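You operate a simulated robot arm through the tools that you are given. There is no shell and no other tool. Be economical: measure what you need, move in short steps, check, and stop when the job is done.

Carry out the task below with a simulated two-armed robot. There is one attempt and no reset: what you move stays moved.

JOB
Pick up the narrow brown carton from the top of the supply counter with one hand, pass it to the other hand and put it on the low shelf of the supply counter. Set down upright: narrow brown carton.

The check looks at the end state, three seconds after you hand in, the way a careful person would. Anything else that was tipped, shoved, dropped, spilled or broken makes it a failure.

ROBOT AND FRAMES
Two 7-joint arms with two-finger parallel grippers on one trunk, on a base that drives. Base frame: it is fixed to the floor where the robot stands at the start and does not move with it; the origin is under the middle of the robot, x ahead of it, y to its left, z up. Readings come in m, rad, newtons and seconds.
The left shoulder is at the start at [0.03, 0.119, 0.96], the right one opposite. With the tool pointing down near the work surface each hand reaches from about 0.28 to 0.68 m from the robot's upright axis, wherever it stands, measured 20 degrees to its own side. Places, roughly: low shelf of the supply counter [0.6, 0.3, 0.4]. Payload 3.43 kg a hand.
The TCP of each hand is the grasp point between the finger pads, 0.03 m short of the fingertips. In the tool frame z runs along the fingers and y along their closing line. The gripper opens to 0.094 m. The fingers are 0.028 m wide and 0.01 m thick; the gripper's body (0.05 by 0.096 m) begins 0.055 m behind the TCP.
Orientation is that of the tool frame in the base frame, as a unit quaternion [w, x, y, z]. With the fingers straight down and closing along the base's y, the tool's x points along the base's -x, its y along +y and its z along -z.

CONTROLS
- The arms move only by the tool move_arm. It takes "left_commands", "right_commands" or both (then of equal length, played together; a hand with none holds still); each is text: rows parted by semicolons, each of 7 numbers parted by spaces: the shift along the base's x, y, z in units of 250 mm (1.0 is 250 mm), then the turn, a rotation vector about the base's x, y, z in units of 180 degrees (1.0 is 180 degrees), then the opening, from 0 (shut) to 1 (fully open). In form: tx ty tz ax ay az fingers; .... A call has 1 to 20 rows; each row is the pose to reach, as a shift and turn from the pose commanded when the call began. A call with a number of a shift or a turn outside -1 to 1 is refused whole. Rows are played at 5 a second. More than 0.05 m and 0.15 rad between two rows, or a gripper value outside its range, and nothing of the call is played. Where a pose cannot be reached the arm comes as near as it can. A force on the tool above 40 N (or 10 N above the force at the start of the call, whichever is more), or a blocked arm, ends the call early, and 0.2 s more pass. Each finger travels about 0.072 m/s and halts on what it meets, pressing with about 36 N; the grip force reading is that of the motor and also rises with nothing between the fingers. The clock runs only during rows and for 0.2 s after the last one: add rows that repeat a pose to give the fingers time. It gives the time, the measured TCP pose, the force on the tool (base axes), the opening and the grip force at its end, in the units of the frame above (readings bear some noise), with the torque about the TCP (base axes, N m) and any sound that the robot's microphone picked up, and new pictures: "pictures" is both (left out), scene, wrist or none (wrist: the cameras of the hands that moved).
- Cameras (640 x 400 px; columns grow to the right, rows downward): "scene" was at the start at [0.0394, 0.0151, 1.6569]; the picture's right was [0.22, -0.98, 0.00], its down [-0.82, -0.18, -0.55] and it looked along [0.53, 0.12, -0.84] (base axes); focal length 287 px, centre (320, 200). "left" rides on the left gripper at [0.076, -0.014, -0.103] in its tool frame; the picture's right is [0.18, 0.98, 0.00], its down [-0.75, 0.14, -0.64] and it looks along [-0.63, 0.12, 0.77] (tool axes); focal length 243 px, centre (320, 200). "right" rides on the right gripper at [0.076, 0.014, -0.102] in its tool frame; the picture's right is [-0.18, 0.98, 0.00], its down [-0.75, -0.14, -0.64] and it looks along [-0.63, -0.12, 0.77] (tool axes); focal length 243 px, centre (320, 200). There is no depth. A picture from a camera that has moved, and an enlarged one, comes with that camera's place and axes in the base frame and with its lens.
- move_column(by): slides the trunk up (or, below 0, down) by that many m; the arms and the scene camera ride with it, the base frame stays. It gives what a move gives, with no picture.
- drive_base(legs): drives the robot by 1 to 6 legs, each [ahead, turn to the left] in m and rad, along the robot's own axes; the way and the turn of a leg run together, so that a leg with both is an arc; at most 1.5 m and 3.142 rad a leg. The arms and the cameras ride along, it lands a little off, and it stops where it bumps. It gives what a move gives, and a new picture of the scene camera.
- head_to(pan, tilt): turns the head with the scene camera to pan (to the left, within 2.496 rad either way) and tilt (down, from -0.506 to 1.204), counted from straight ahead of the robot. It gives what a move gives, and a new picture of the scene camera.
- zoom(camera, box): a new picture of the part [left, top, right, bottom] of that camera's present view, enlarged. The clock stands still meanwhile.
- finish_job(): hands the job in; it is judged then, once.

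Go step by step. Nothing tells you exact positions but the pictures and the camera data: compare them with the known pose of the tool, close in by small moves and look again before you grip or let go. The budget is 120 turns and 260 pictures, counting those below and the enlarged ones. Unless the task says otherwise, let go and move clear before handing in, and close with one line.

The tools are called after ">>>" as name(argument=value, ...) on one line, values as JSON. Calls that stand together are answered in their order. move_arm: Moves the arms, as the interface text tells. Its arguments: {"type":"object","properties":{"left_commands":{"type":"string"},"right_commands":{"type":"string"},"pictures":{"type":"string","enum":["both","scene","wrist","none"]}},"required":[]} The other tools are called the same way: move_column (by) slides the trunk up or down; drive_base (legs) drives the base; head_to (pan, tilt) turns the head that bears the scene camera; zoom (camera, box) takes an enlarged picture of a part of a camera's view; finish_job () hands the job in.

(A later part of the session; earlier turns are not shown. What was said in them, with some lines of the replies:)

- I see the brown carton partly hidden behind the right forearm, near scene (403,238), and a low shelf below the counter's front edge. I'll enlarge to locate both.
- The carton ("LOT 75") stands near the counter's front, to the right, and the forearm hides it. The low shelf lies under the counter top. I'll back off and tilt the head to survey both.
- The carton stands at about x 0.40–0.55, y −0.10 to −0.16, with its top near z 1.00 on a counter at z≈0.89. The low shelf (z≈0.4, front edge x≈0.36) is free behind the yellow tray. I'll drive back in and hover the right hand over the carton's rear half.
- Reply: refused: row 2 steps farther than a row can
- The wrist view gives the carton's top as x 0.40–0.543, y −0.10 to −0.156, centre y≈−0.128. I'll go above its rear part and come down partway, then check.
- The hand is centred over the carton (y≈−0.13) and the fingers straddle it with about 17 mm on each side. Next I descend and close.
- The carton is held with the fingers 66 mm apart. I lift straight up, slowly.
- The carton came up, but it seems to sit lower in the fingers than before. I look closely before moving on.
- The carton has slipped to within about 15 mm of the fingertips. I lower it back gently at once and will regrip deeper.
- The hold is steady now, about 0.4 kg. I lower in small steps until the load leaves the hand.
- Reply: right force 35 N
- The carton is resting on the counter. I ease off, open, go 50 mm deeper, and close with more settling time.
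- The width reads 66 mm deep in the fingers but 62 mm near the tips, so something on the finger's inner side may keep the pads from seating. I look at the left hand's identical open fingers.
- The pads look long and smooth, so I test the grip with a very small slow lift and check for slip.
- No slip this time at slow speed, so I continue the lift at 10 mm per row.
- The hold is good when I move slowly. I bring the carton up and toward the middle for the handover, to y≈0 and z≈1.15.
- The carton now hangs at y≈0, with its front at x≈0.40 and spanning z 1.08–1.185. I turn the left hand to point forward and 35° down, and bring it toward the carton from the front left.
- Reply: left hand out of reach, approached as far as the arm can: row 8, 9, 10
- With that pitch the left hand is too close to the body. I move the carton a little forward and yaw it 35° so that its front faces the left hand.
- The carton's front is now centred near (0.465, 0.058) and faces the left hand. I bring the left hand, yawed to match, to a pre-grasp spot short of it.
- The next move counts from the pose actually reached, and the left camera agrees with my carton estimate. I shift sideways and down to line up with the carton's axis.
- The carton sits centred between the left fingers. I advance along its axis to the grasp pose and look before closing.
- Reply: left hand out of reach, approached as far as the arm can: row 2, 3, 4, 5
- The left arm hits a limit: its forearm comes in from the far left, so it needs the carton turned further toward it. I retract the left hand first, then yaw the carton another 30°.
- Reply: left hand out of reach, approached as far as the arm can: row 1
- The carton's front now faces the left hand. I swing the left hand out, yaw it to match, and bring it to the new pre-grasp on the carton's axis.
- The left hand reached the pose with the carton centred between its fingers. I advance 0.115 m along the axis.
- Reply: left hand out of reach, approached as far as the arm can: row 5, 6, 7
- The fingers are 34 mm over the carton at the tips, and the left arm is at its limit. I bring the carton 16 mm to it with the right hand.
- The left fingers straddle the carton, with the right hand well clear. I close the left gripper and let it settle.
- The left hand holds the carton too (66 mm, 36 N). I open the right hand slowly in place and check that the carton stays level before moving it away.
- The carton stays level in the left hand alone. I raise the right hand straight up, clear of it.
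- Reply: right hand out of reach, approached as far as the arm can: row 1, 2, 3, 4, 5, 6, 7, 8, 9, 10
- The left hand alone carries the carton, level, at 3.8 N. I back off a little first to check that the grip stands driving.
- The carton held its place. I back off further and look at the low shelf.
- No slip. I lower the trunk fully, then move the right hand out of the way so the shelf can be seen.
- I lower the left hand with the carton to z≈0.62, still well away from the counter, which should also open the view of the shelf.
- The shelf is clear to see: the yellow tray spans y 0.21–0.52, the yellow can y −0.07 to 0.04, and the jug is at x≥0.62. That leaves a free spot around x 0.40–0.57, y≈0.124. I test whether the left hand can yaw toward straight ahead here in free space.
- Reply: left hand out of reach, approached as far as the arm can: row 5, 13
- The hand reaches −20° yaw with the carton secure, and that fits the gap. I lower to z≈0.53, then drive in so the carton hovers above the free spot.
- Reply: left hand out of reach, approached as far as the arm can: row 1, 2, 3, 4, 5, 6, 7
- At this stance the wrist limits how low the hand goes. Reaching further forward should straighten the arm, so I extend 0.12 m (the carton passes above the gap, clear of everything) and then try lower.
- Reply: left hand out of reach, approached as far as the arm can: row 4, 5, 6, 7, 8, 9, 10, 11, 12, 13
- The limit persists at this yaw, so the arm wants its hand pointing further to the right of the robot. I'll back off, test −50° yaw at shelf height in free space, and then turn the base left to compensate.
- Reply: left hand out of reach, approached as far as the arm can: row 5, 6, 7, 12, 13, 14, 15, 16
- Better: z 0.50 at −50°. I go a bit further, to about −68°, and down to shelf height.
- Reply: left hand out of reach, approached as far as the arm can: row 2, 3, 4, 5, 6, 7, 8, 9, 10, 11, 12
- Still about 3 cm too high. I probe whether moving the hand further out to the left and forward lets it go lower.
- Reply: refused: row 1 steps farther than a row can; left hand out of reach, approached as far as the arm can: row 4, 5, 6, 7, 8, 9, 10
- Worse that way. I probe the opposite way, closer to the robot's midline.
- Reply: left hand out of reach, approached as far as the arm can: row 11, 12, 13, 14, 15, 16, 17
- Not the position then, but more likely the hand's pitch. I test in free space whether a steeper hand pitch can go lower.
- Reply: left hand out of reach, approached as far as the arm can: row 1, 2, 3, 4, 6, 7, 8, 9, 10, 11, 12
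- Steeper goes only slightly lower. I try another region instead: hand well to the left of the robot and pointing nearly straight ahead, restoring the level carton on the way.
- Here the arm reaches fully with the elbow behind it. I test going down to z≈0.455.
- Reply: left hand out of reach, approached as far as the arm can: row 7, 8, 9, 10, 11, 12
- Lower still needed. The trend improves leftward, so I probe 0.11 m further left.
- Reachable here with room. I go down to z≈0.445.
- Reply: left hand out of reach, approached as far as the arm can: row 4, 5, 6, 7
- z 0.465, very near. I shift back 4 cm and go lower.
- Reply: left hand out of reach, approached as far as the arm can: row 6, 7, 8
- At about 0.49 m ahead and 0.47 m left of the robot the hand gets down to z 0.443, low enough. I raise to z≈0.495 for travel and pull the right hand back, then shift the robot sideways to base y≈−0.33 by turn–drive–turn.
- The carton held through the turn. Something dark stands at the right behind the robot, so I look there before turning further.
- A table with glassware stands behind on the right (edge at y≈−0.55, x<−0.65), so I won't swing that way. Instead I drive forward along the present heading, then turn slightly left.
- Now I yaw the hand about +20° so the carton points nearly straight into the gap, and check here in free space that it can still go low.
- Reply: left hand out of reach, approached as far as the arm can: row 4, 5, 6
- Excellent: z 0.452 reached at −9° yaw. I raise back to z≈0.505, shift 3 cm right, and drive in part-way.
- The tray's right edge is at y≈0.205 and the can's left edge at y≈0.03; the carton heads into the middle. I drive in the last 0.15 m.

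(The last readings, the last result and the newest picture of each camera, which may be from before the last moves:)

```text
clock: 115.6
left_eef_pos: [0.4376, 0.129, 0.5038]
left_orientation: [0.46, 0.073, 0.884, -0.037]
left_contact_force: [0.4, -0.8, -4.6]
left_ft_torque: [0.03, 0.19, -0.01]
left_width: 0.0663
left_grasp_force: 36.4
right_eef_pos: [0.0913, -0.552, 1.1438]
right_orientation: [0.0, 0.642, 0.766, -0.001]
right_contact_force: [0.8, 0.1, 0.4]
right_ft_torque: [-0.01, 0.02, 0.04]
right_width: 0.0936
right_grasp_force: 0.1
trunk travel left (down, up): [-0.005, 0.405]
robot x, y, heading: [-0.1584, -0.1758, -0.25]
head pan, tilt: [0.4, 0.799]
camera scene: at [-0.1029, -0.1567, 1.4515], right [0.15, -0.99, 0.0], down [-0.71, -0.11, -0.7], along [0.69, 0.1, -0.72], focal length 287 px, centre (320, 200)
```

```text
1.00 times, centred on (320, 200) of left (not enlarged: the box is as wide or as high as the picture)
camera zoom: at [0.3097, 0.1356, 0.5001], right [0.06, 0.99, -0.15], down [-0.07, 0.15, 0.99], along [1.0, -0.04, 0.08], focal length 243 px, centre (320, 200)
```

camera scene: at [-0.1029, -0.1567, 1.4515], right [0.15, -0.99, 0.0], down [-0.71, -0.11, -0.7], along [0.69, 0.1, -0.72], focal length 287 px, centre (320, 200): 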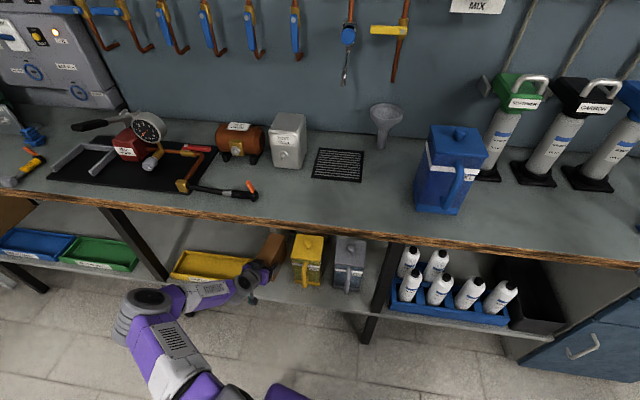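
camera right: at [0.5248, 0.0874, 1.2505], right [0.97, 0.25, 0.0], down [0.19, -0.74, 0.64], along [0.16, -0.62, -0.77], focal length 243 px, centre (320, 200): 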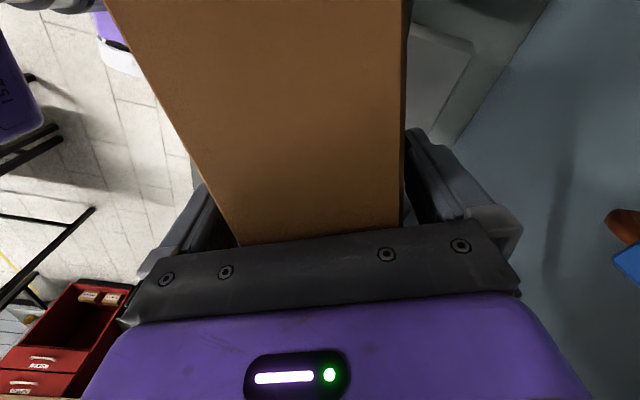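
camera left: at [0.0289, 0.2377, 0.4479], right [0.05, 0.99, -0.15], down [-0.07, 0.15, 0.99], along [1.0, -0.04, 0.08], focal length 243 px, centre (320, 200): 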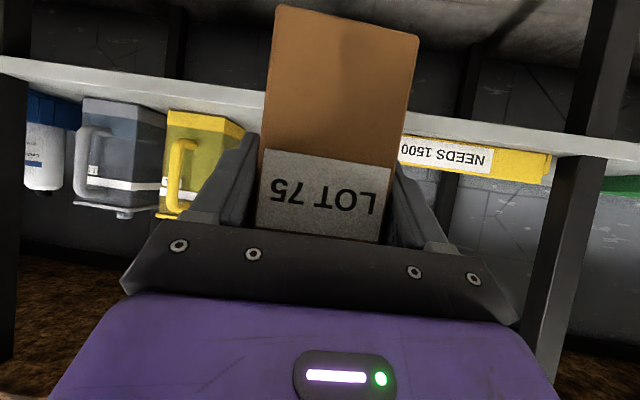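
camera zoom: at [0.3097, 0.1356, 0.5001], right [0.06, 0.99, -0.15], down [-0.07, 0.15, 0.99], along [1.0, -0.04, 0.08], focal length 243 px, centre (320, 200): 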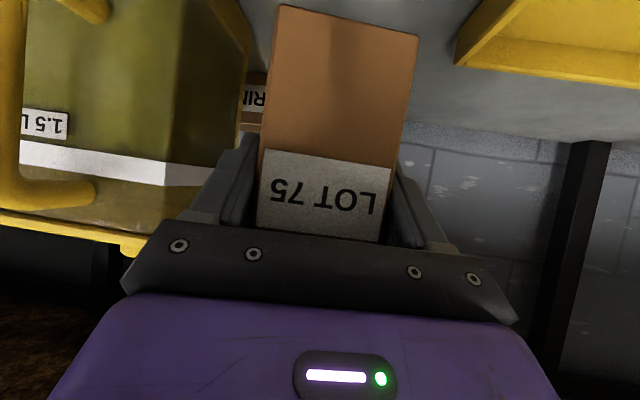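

The carton is centred in the gap (y≈0.12, can edge 0.027, tray edge 0.20). I lower gently toward the shelf.

>>> move_arm(left_commands="0 0 -0.03 0 0 0 0;0 0 -0.06 0 0 0 0;0 0 -0.09 0 0 0 0;0 0 -0.12 0 0 0 0;0 0 -0.14 0 0 0 0;0 0 -0.14 0 0 0 0", pictures="scene")

>>> zoom(camera="scene", box=[180, 170, 400, 320])

```text
clock: 117.0
left_eef_pos: [0.4373, 0.1273, 0.4693]
left_orientation: [0.46, 0.073, 0.884, -0.038]
left_contact_force: [0.5, -0.1, -4.2]
left_ft_torque: [0.01, 0.2, 0.0]
left_width: 0.066
left_grasp_force: 36.5
right_eef_pos: [0.0906, -0.5508, 1.1439]
right_orientation: [0.001, 0.643, 0.766, 0.0]
right_contact_force: [-0.3, 0.4, 0.0]
right_ft_torque: [0.01, 0.01, -0.02]
right_width: 0.0937
right_grasp_force: 0.0
trunk travel left (down, up): [-0.005, 0.405]
robot x, y, heading: [-0.1571, -0.1745, -0.247]
head pan, tilt: [0.4, 0.799]
camera scene: at [-0.1036, -0.1566, 1.4515], right [0.15, -0.99, 0.0], down [-0.71, -0.11, -0.7], along [0.69, 0.1, -0.72], focal length 287 px, centre (320, 200)
```

scene: 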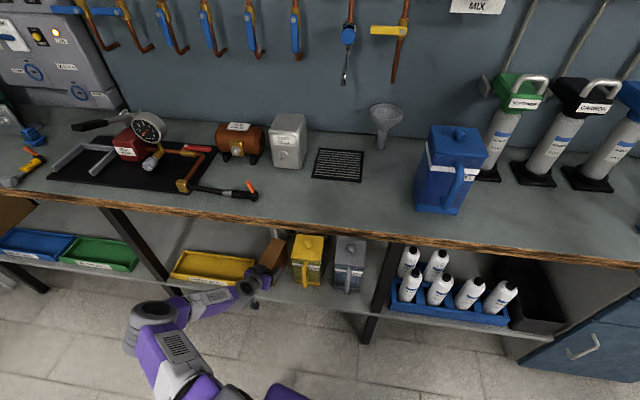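

```text
2.67 times, centred on (290, 245) of scene
camera zoom: at [-0.1036, -0.1566, 1.4515], right [0.15, -0.99, 0.0], down [-0.71, -0.11, -0.7], along [0.69, 0.1, -0.72], focal length 766 px, centre (400, 80)
```

zoom: 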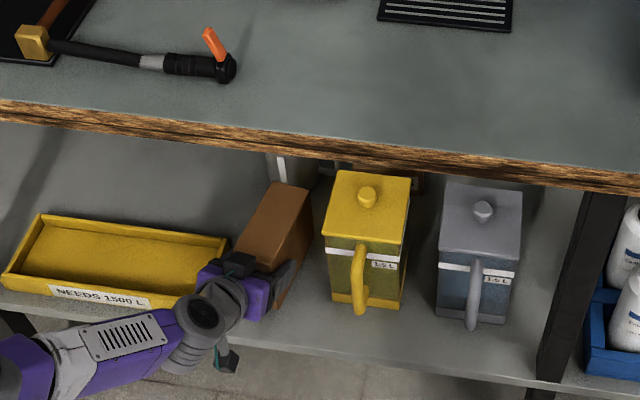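

>>> move_arm(left_commands="0 0 -0.015 0 0 0 0;0 0 -0.03 0 0 0 0;0 0 -0.03 0 0 0 0", pictures="none")

```text
clock: 117.8
left_eef_pos: [0.4371, 0.1288, 0.4624]
left_orientation: [0.46, 0.072, 0.884, -0.037]
left_contact_force: [0.7, -0.6, -4.6]
left_ft_torque: [0.01, 0.18, 0.0]
left_width: 0.0663
left_grasp_force: 36.1
right_eef_pos: [0.0918, -0.5508, 1.1443]
right_orientation: [0.0, 0.642, 0.767, 0.0]
right_contact_force: [0.6, 0.2, 0.3]
right_ft_torque: [0.01, 0.0, 0.0]
right_width: 0.094
right_grasp_force: 0.0
trunk travel left (down, up): [-0.005, 0.405]
robot x, y, heading: [-0.1516, -0.1766, -0.25]
head pan, tilt: [0.4, 0.799]
```

No contact yet at z 0.462. I keep lowering in small steps.

>>> move_arm(left_commands="0 0 -0.012 0 0 0 0;0 0 -0.024 0 0 0 0;0 0 -0.024 0 0 0 0", pictures="none")

>>> zoom(camera="scene", box=[220, 220, 330, 300])

```text
clock: 118.6
left_eef_pos: [0.437, 0.1297, 0.456]
left_orientation: [0.46, 0.072, 0.884, -0.038]
left_contact_force: [0.0, -0.8, -3.7]
left_ft_torque: [0.05, 0.21, -0.01]
left_width: 0.0663
left_grasp_force: 36.1
right_eef_pos: [0.0915, -0.5512, 1.1445]
right_orientation: [-0.001, 0.642, 0.767, 0.0]
right_contact_force: [0.1, 1.0, 0.6]
right_ft_torque: [0.0, -0.03, -0.04]
right_width: 0.0942
right_grasp_force: 0.0
trunk travel left (down, up): [-0.005, 0.405]
robot x, y, heading: [-0.1557, -0.1778, -0.251]
head pan, tilt: [0.4, 0.799]
```

```text
5.00 times, centred on (275, 260) of scene
camera zoom: at [-0.1036, -0.1566, 1.4515], right [0.15, -0.99, 0.0], down [-0.71, -0.11, -0.7], along [0.69, 0.1, -0.72], focal length 1437 px, centre (545, -100)
```

zoom: 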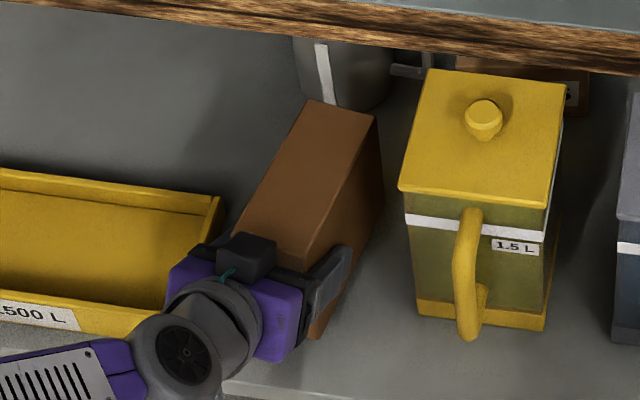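

>>> move_arm(left_commands="0 0 -0.012 0 0 0 0;0 0 -0.024 0 0 0 0;0 0 -0.024 0 0 0 0", pictures="none")

```text
clock: 119.4
left_eef_pos: [0.4378, 0.1287, 0.4493]
left_orientation: [0.46, 0.073, 0.884, -0.038]
left_contact_force: [0.7, -0.6, -4.2]
left_ft_torque: [0.03, 0.18, 0.02]
left_width: 0.0663
left_grasp_force: 35.5
right_eef_pos: [0.0915, -0.5513, 1.1441]
right_orientation: [0.001, 0.642, 0.767, 0.0]
right_contact_force: [0.4, 0.5, 0.5]
right_ft_torque: [0.02, -0.01, -0.04]
right_width: 0.0941
right_grasp_force: 0.0
trunk travel left (down, up): [-0.005, 0.405]
robot x, y, heading: [-0.1567, -0.1752, -0.245]
head pan, tilt: [0.4, 0.799]
```

>>> move_arm(left_commands="0 0 -0.012 0 0 0 0;0 0 -0.024 0 0 0 0;0 0 -0.024 0 0 0 0", pictures="none")

>>> zoom(camera="scene", box=[220, 220, 330, 300])

```text
clock: 120.2
left_eef_pos: [0.4372, 0.1291, 0.4426]
left_orientation: [0.46, 0.072, 0.884, -0.037]
left_contact_force: [-0.5, -0.4, -4.2]
left_ft_torque: [0.03, 0.19, 0.02]
left_width: 0.0663
left_grasp_force: 36.2
right_eef_pos: [0.0908, -0.5507, 1.145]
right_orientation: [0.0, 0.642, 0.766, 0.0]
right_contact_force: [0.6, 0.7, -0.5]
right_ft_torque: [0.0, -0.01, 0.02]
right_width: 0.0942
right_grasp_force: 0.1
trunk travel left (down, up): [-0.005, 0.405]
robot x, y, heading: [-0.1553, -0.1768, -0.252]
head pan, tilt: [0.4, 0.799]
```

```text
5.00 times, centred on (275, 260) of scene
camera zoom: at [-0.1036, -0.1566, 1.4515], right [0.15, -0.99, 0.0], down [-0.71, -0.11, -0.7], along [0.69, 0.1, -0.72], focal length 1437 px, centre (545, -100)
```

zoom: 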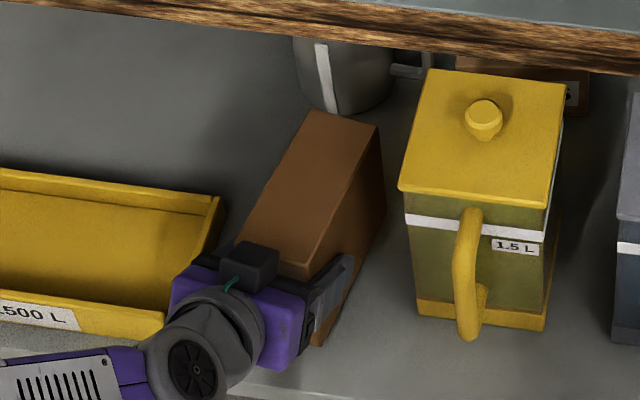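

No contact yet; the shelf is a bit lower than 0.40. I continue down in small steps.

>>> move_arm(left_commands="0 0 -0.012 0 0 0 0;0 0 -0.024 0 0 0 0;0 0 -0.036 0 0 0 0;0 0 -0.036 0 0 0 0", pictures="none")

```text
clock: 121.2
left_eef_pos: [0.4371, 0.129, 0.4393]
left_orientation: [0.461, 0.072, 0.884, -0.037]
left_contact_force: [1.8, -2.1, 3.8]
left_ft_torque: [-0.52, -0.69, -0.16]
left_width: 0.0663
left_grasp_force: 36.1
left hand out of reach, approached as far as the arm can: row 3
right_eef_pos: [0.0893, -0.552, 1.1446]
right_orientation: [0.0, 0.643, 0.766, 0.0]
right_contact_force: [-0.7, -0.6, -0.3]
right_ft_torque: [0.01, 0.01, -0.03]
right_width: 0.094
right_grasp_force: 0.1
trunk travel left (down, up): [-0.005, 0.405]
robot x, y, heading: [-0.1531, -0.1748, -0.247]
head pan, tilt: [0.4, 0.799]
```

Contact: the shelf now carries part of the load, felt near the carton's far end. I look closely before releasing.

>>> zoom(camera="scene", box=[220, 220, 330, 300])

>>> zoom(camera="left", box=[0, 0, 640, 400])

```text
5.00 times, centred on (275, 260) of scene
camera zoom: at [-0.1042, -0.157, 1.4516], right [0.15, -0.99, 0.0], down [-0.71, -0.11, -0.7], along [0.69, 0.1, -0.72], focal length 1437 px, centre (545, -100)
```

zoom: 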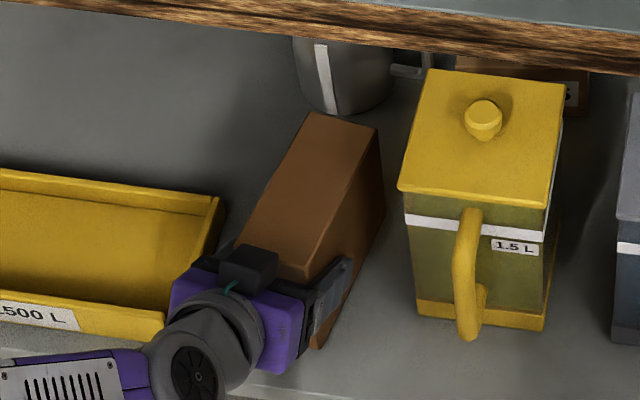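

```text
1.00 times, centred on (320, 200) of left (not enlarged: the box is as wide or as high as the picture)
camera zoom: at [0.3095, 0.136, 0.4341], right [0.06, 0.99, -0.15], down [-0.07, 0.15, 0.99], along [1.0, -0.04, 0.08], focal length 243 px, centre (320, 200)
```

zoom: 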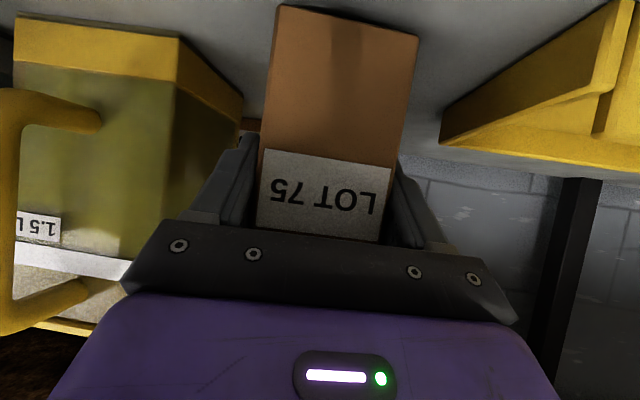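

The carton is level, with its base on the shelf, and clear of can and tray. I release slowly with a modest opening.

>>> move_arm(left_commands="0 0 0.016 0 0 0 0.71;0 0 0.016 0 0 0 0.74;0 0 0.016 0 0 0 0.8;0 0 0.016 0 0 0 0.85;0 0 0.016 0 0 0 0.85", pictures="both")

>>> zoom(camera="scene", box=[220, 220, 330, 300])

```text
clock: 122.4
left_eef_pos: [0.4369, 0.1295, 0.4399]
left_orientation: [0.46, 0.072, 0.884, -0.037]
left_contact_force: [0.0, 0.9, -0.1]
left_ft_torque: [-0.01, 0.01, 0.0]
left_width: 0.0799
left_grasp_force: 0.0
right_eef_pos: [0.0895, -0.5509, 1.1441]
right_orientation: [0.0, 0.642, 0.767, 0.001]
right_contact_force: [0.3, 0.0, 0.6]
right_ft_torque: [-0.01, 0.0, -0.02]
right_width: 0.0939
right_grasp_force: 0.2
trunk travel left (down, up): [-0.005, 0.405]
robot x, y, heading: [-0.1557, -0.1778, -0.246]
head pan, tilt: [0.4, 0.799]
camera scene: at [-0.104, -0.1568, 1.4515], right [0.15, -0.99, 0.0], down [-0.71, -0.11, -0.7], along [0.69, 0.1, -0.72], focal length 287 px, centre (320, 200)
camera left: at [0.3097, 0.136, 0.4353], right [0.06, 0.99, -0.15], down [-0.07, 0.15, 0.99], along [1.0, -0.04, 0.08], focal length 243 px, centre (320, 200)
```

scene: 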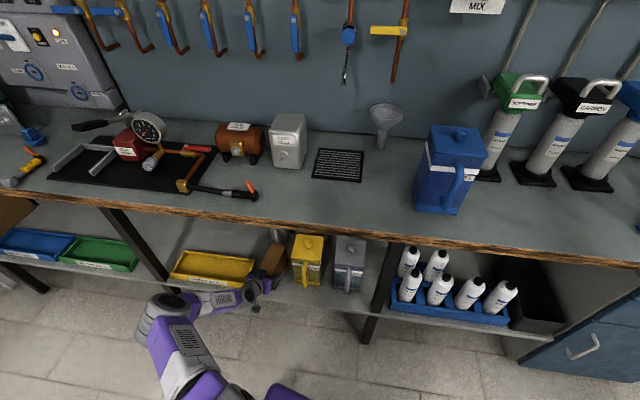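
left: 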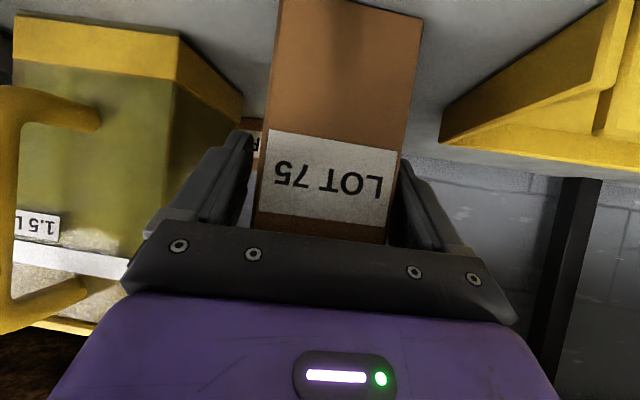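

```text
5.00 times, centred on (275, 260) of scene
camera zoom: at [-0.104, -0.1568, 1.4515], right [0.15, -0.99, 0.0], down [-0.71, -0.11, -0.7], along [0.69, 0.1, -0.72], focal length 1437 px, centre (545, -100)
```

zoom: 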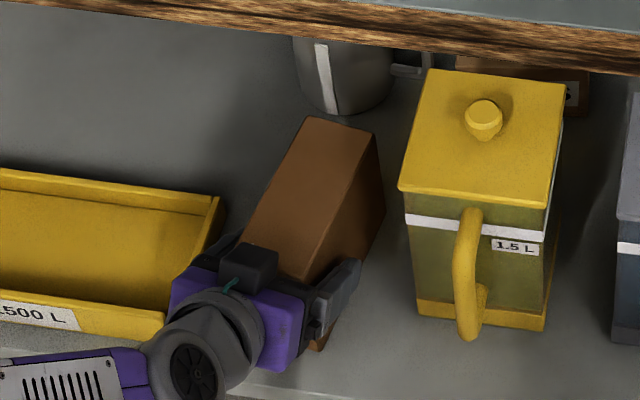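

The carton settled flat on the shelf and is free between the fingers. I draw the hand straight back along the carton's axis, in a short first step.

>>> move_arm(left_commands="-0.05 0.008 0 0 0 0 0.87;-0.1 0.016 0 0 0 0 0.87;-0.15 0.024 0 0 0 0 0.87;-0.15 0.024 0 0 0 0 0.87", pictures="wrist")

```text
clock: 123.4
left_eef_pos: [0.3992, 0.1346, 0.4375]
left_orientation: [0.46, 0.072, 0.884, -0.037]
left_contact_force: [-0.3, 0.0, -0.3]
left_ft_torque: [0.01, 0.01, -0.01]
left_width: 0.082
left_grasp_force: 0.0
right_eef_pos: [0.0914, -0.5524, 1.1456]
right_orientation: [0.0, 0.642, 0.766, 0.001]
right_contact_force: [0.5, -0.7, 0.2]
right_ft_torque: [-0.03, -0.02, -0.04]
right_width: 0.0939
right_grasp_force: 0.0
trunk travel left (down, up): [-0.005, 0.405]
robot x, y, heading: [-0.1585, -0.1787, -0.25]
head pan, tilt: [0.4, 0.799]
camera left: at [0.2709, 0.1415, 0.4345], right [0.06, 0.99, -0.15], down [-0.07, 0.15, 0.99], along [1.0, -0.04, 0.08], focal length 243 px, centre (320, 200)
```

left: 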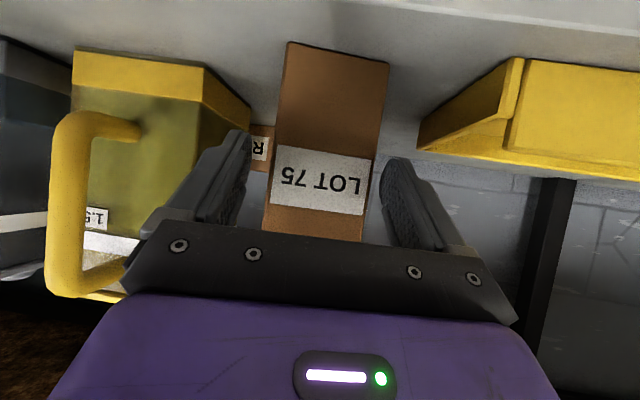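

Clean withdrawal, with the carton standing. I pull back a bit more with the arm, then back the base away.

>>> move_arm(left_commands="-0.06 0.01 0 0 0 0 0.87;-0.12 0.02 0 0 0 0 0.87;-0.18 0.03 0.02 0 0 0 0.87;-0.18 0.03 0.02 0 0 0 0.87", pictures="none")

>>> drive_base(legs=[[-0.25, 0]])

>>> zoom(camera="scene", box=[180, 150, 380, 290])

>>> zoom(camera="left", box=[0, 0, 640, 400])

```text
clock: 124.4
left_eef_pos: [0.3541, 0.1439, 0.4434]
left_orientation: [0.461, 0.073, 0.884, -0.038]
left_contact_force: [0.5, 0.7, -0.4]
left_ft_torque: [0.03, 0.0, 0.0]
left_width: 0.0822
left_grasp_force: 0.0
right_eef_pos: [0.0907, -0.5524, 1.1447]
right_orientation: [0.001, 0.643, 0.766, 0.001]
right_contact_force: [0.2, 0.0, -0.2]
right_ft_torque: [0.04, -0.02, -0.03]
right_width: 0.094
right_grasp_force: 0.0
trunk travel left (down, up): [-0.005, 0.405]
robot x, y, heading: [-0.1583, -0.1761, -0.25]
head pan, tilt: [0.4, 0.799]
```

```text
clock: 126.2
left_eef_pos: [0.1157, 0.2054, 0.4433]
left_orientation: [0.46, 0.071, 0.884, -0.037]
left_contact_force: [0.4, 0.7, -0.8]
left_ft_torque: [0.02, 0.01, -0.02]
left_width: 0.0819
left_grasp_force: 0.1
right_eef_pos: [-0.1467, -0.4888, 1.145]
right_orientation: [0.001, 0.641, 0.768, 0.0]
right_contact_force: [0.1, -0.1, -0.5]
right_ft_torque: [0.0, -0.01, 0.04]
right_width: 0.0943
right_grasp_force: 0.0
trunk travel left (down, up): [-0.005, 0.405]
robot x, y, heading: [-0.3945, -0.1147, -0.246]
head pan, tilt: [0.4, 0.799]
camera scene: at [-0.3431, -0.0958, 1.4516], right [0.15, -0.99, 0.0], down [-0.71, -0.11, -0.7], along [0.69, 0.11, -0.72], focal length 287 px, centre (320, 200)
```

scene: 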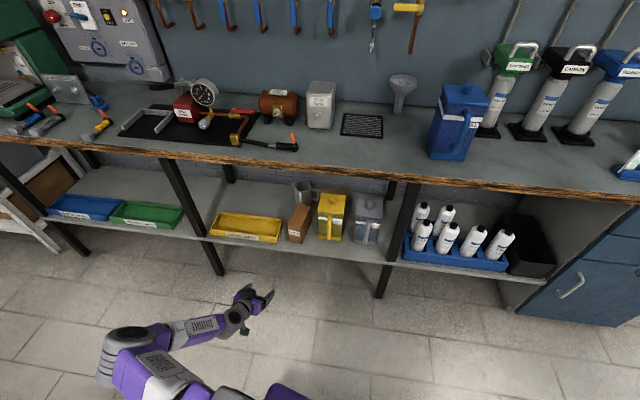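

```text
2.86 times, centred on (280, 220) of scene
camera zoom: at [-0.3431, -0.0958, 1.4516], right [0.15, -0.99, 0.0], down [-0.71, -0.11, -0.7], along [0.69, 0.11, -0.72], focal length 821 px, centre (434, 143)
```

zoom: 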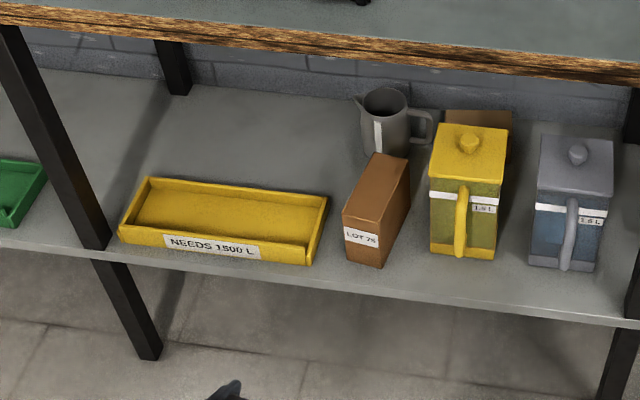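

```text
1.00 times, centred on (320, 200) of left (not enlarged: the box is as wide or as high as the picture)
camera zoom: at [-0.0125, 0.2108, 0.4399], right [0.05, 0.99, -0.15], down [-0.07, 0.15, 0.99], along [1.0, -0.04, 0.08], focal length 243 px, centre (320, 200)
```

zoom: 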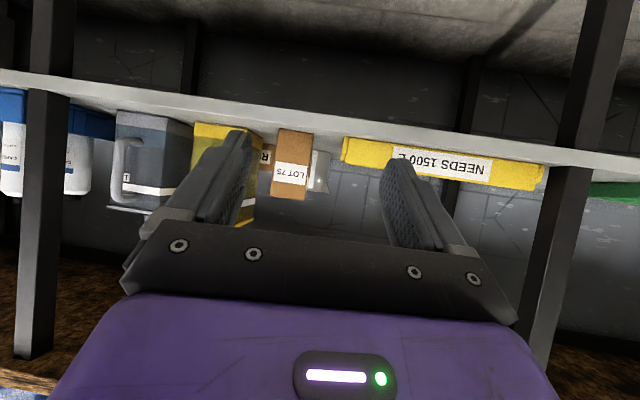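

The carton stands upright on the low shelf between the tray and the yellow can. The tray, cans, jug and everything on the counter look undisturbed, and both hands are clear, so I hand in.

>>> finish_job()

```text
The job is handed in.
```

The narrow brown carton was picked up with the right hand, passed to the left and set upright on the supply counter's low shelf, and the job is handed in.
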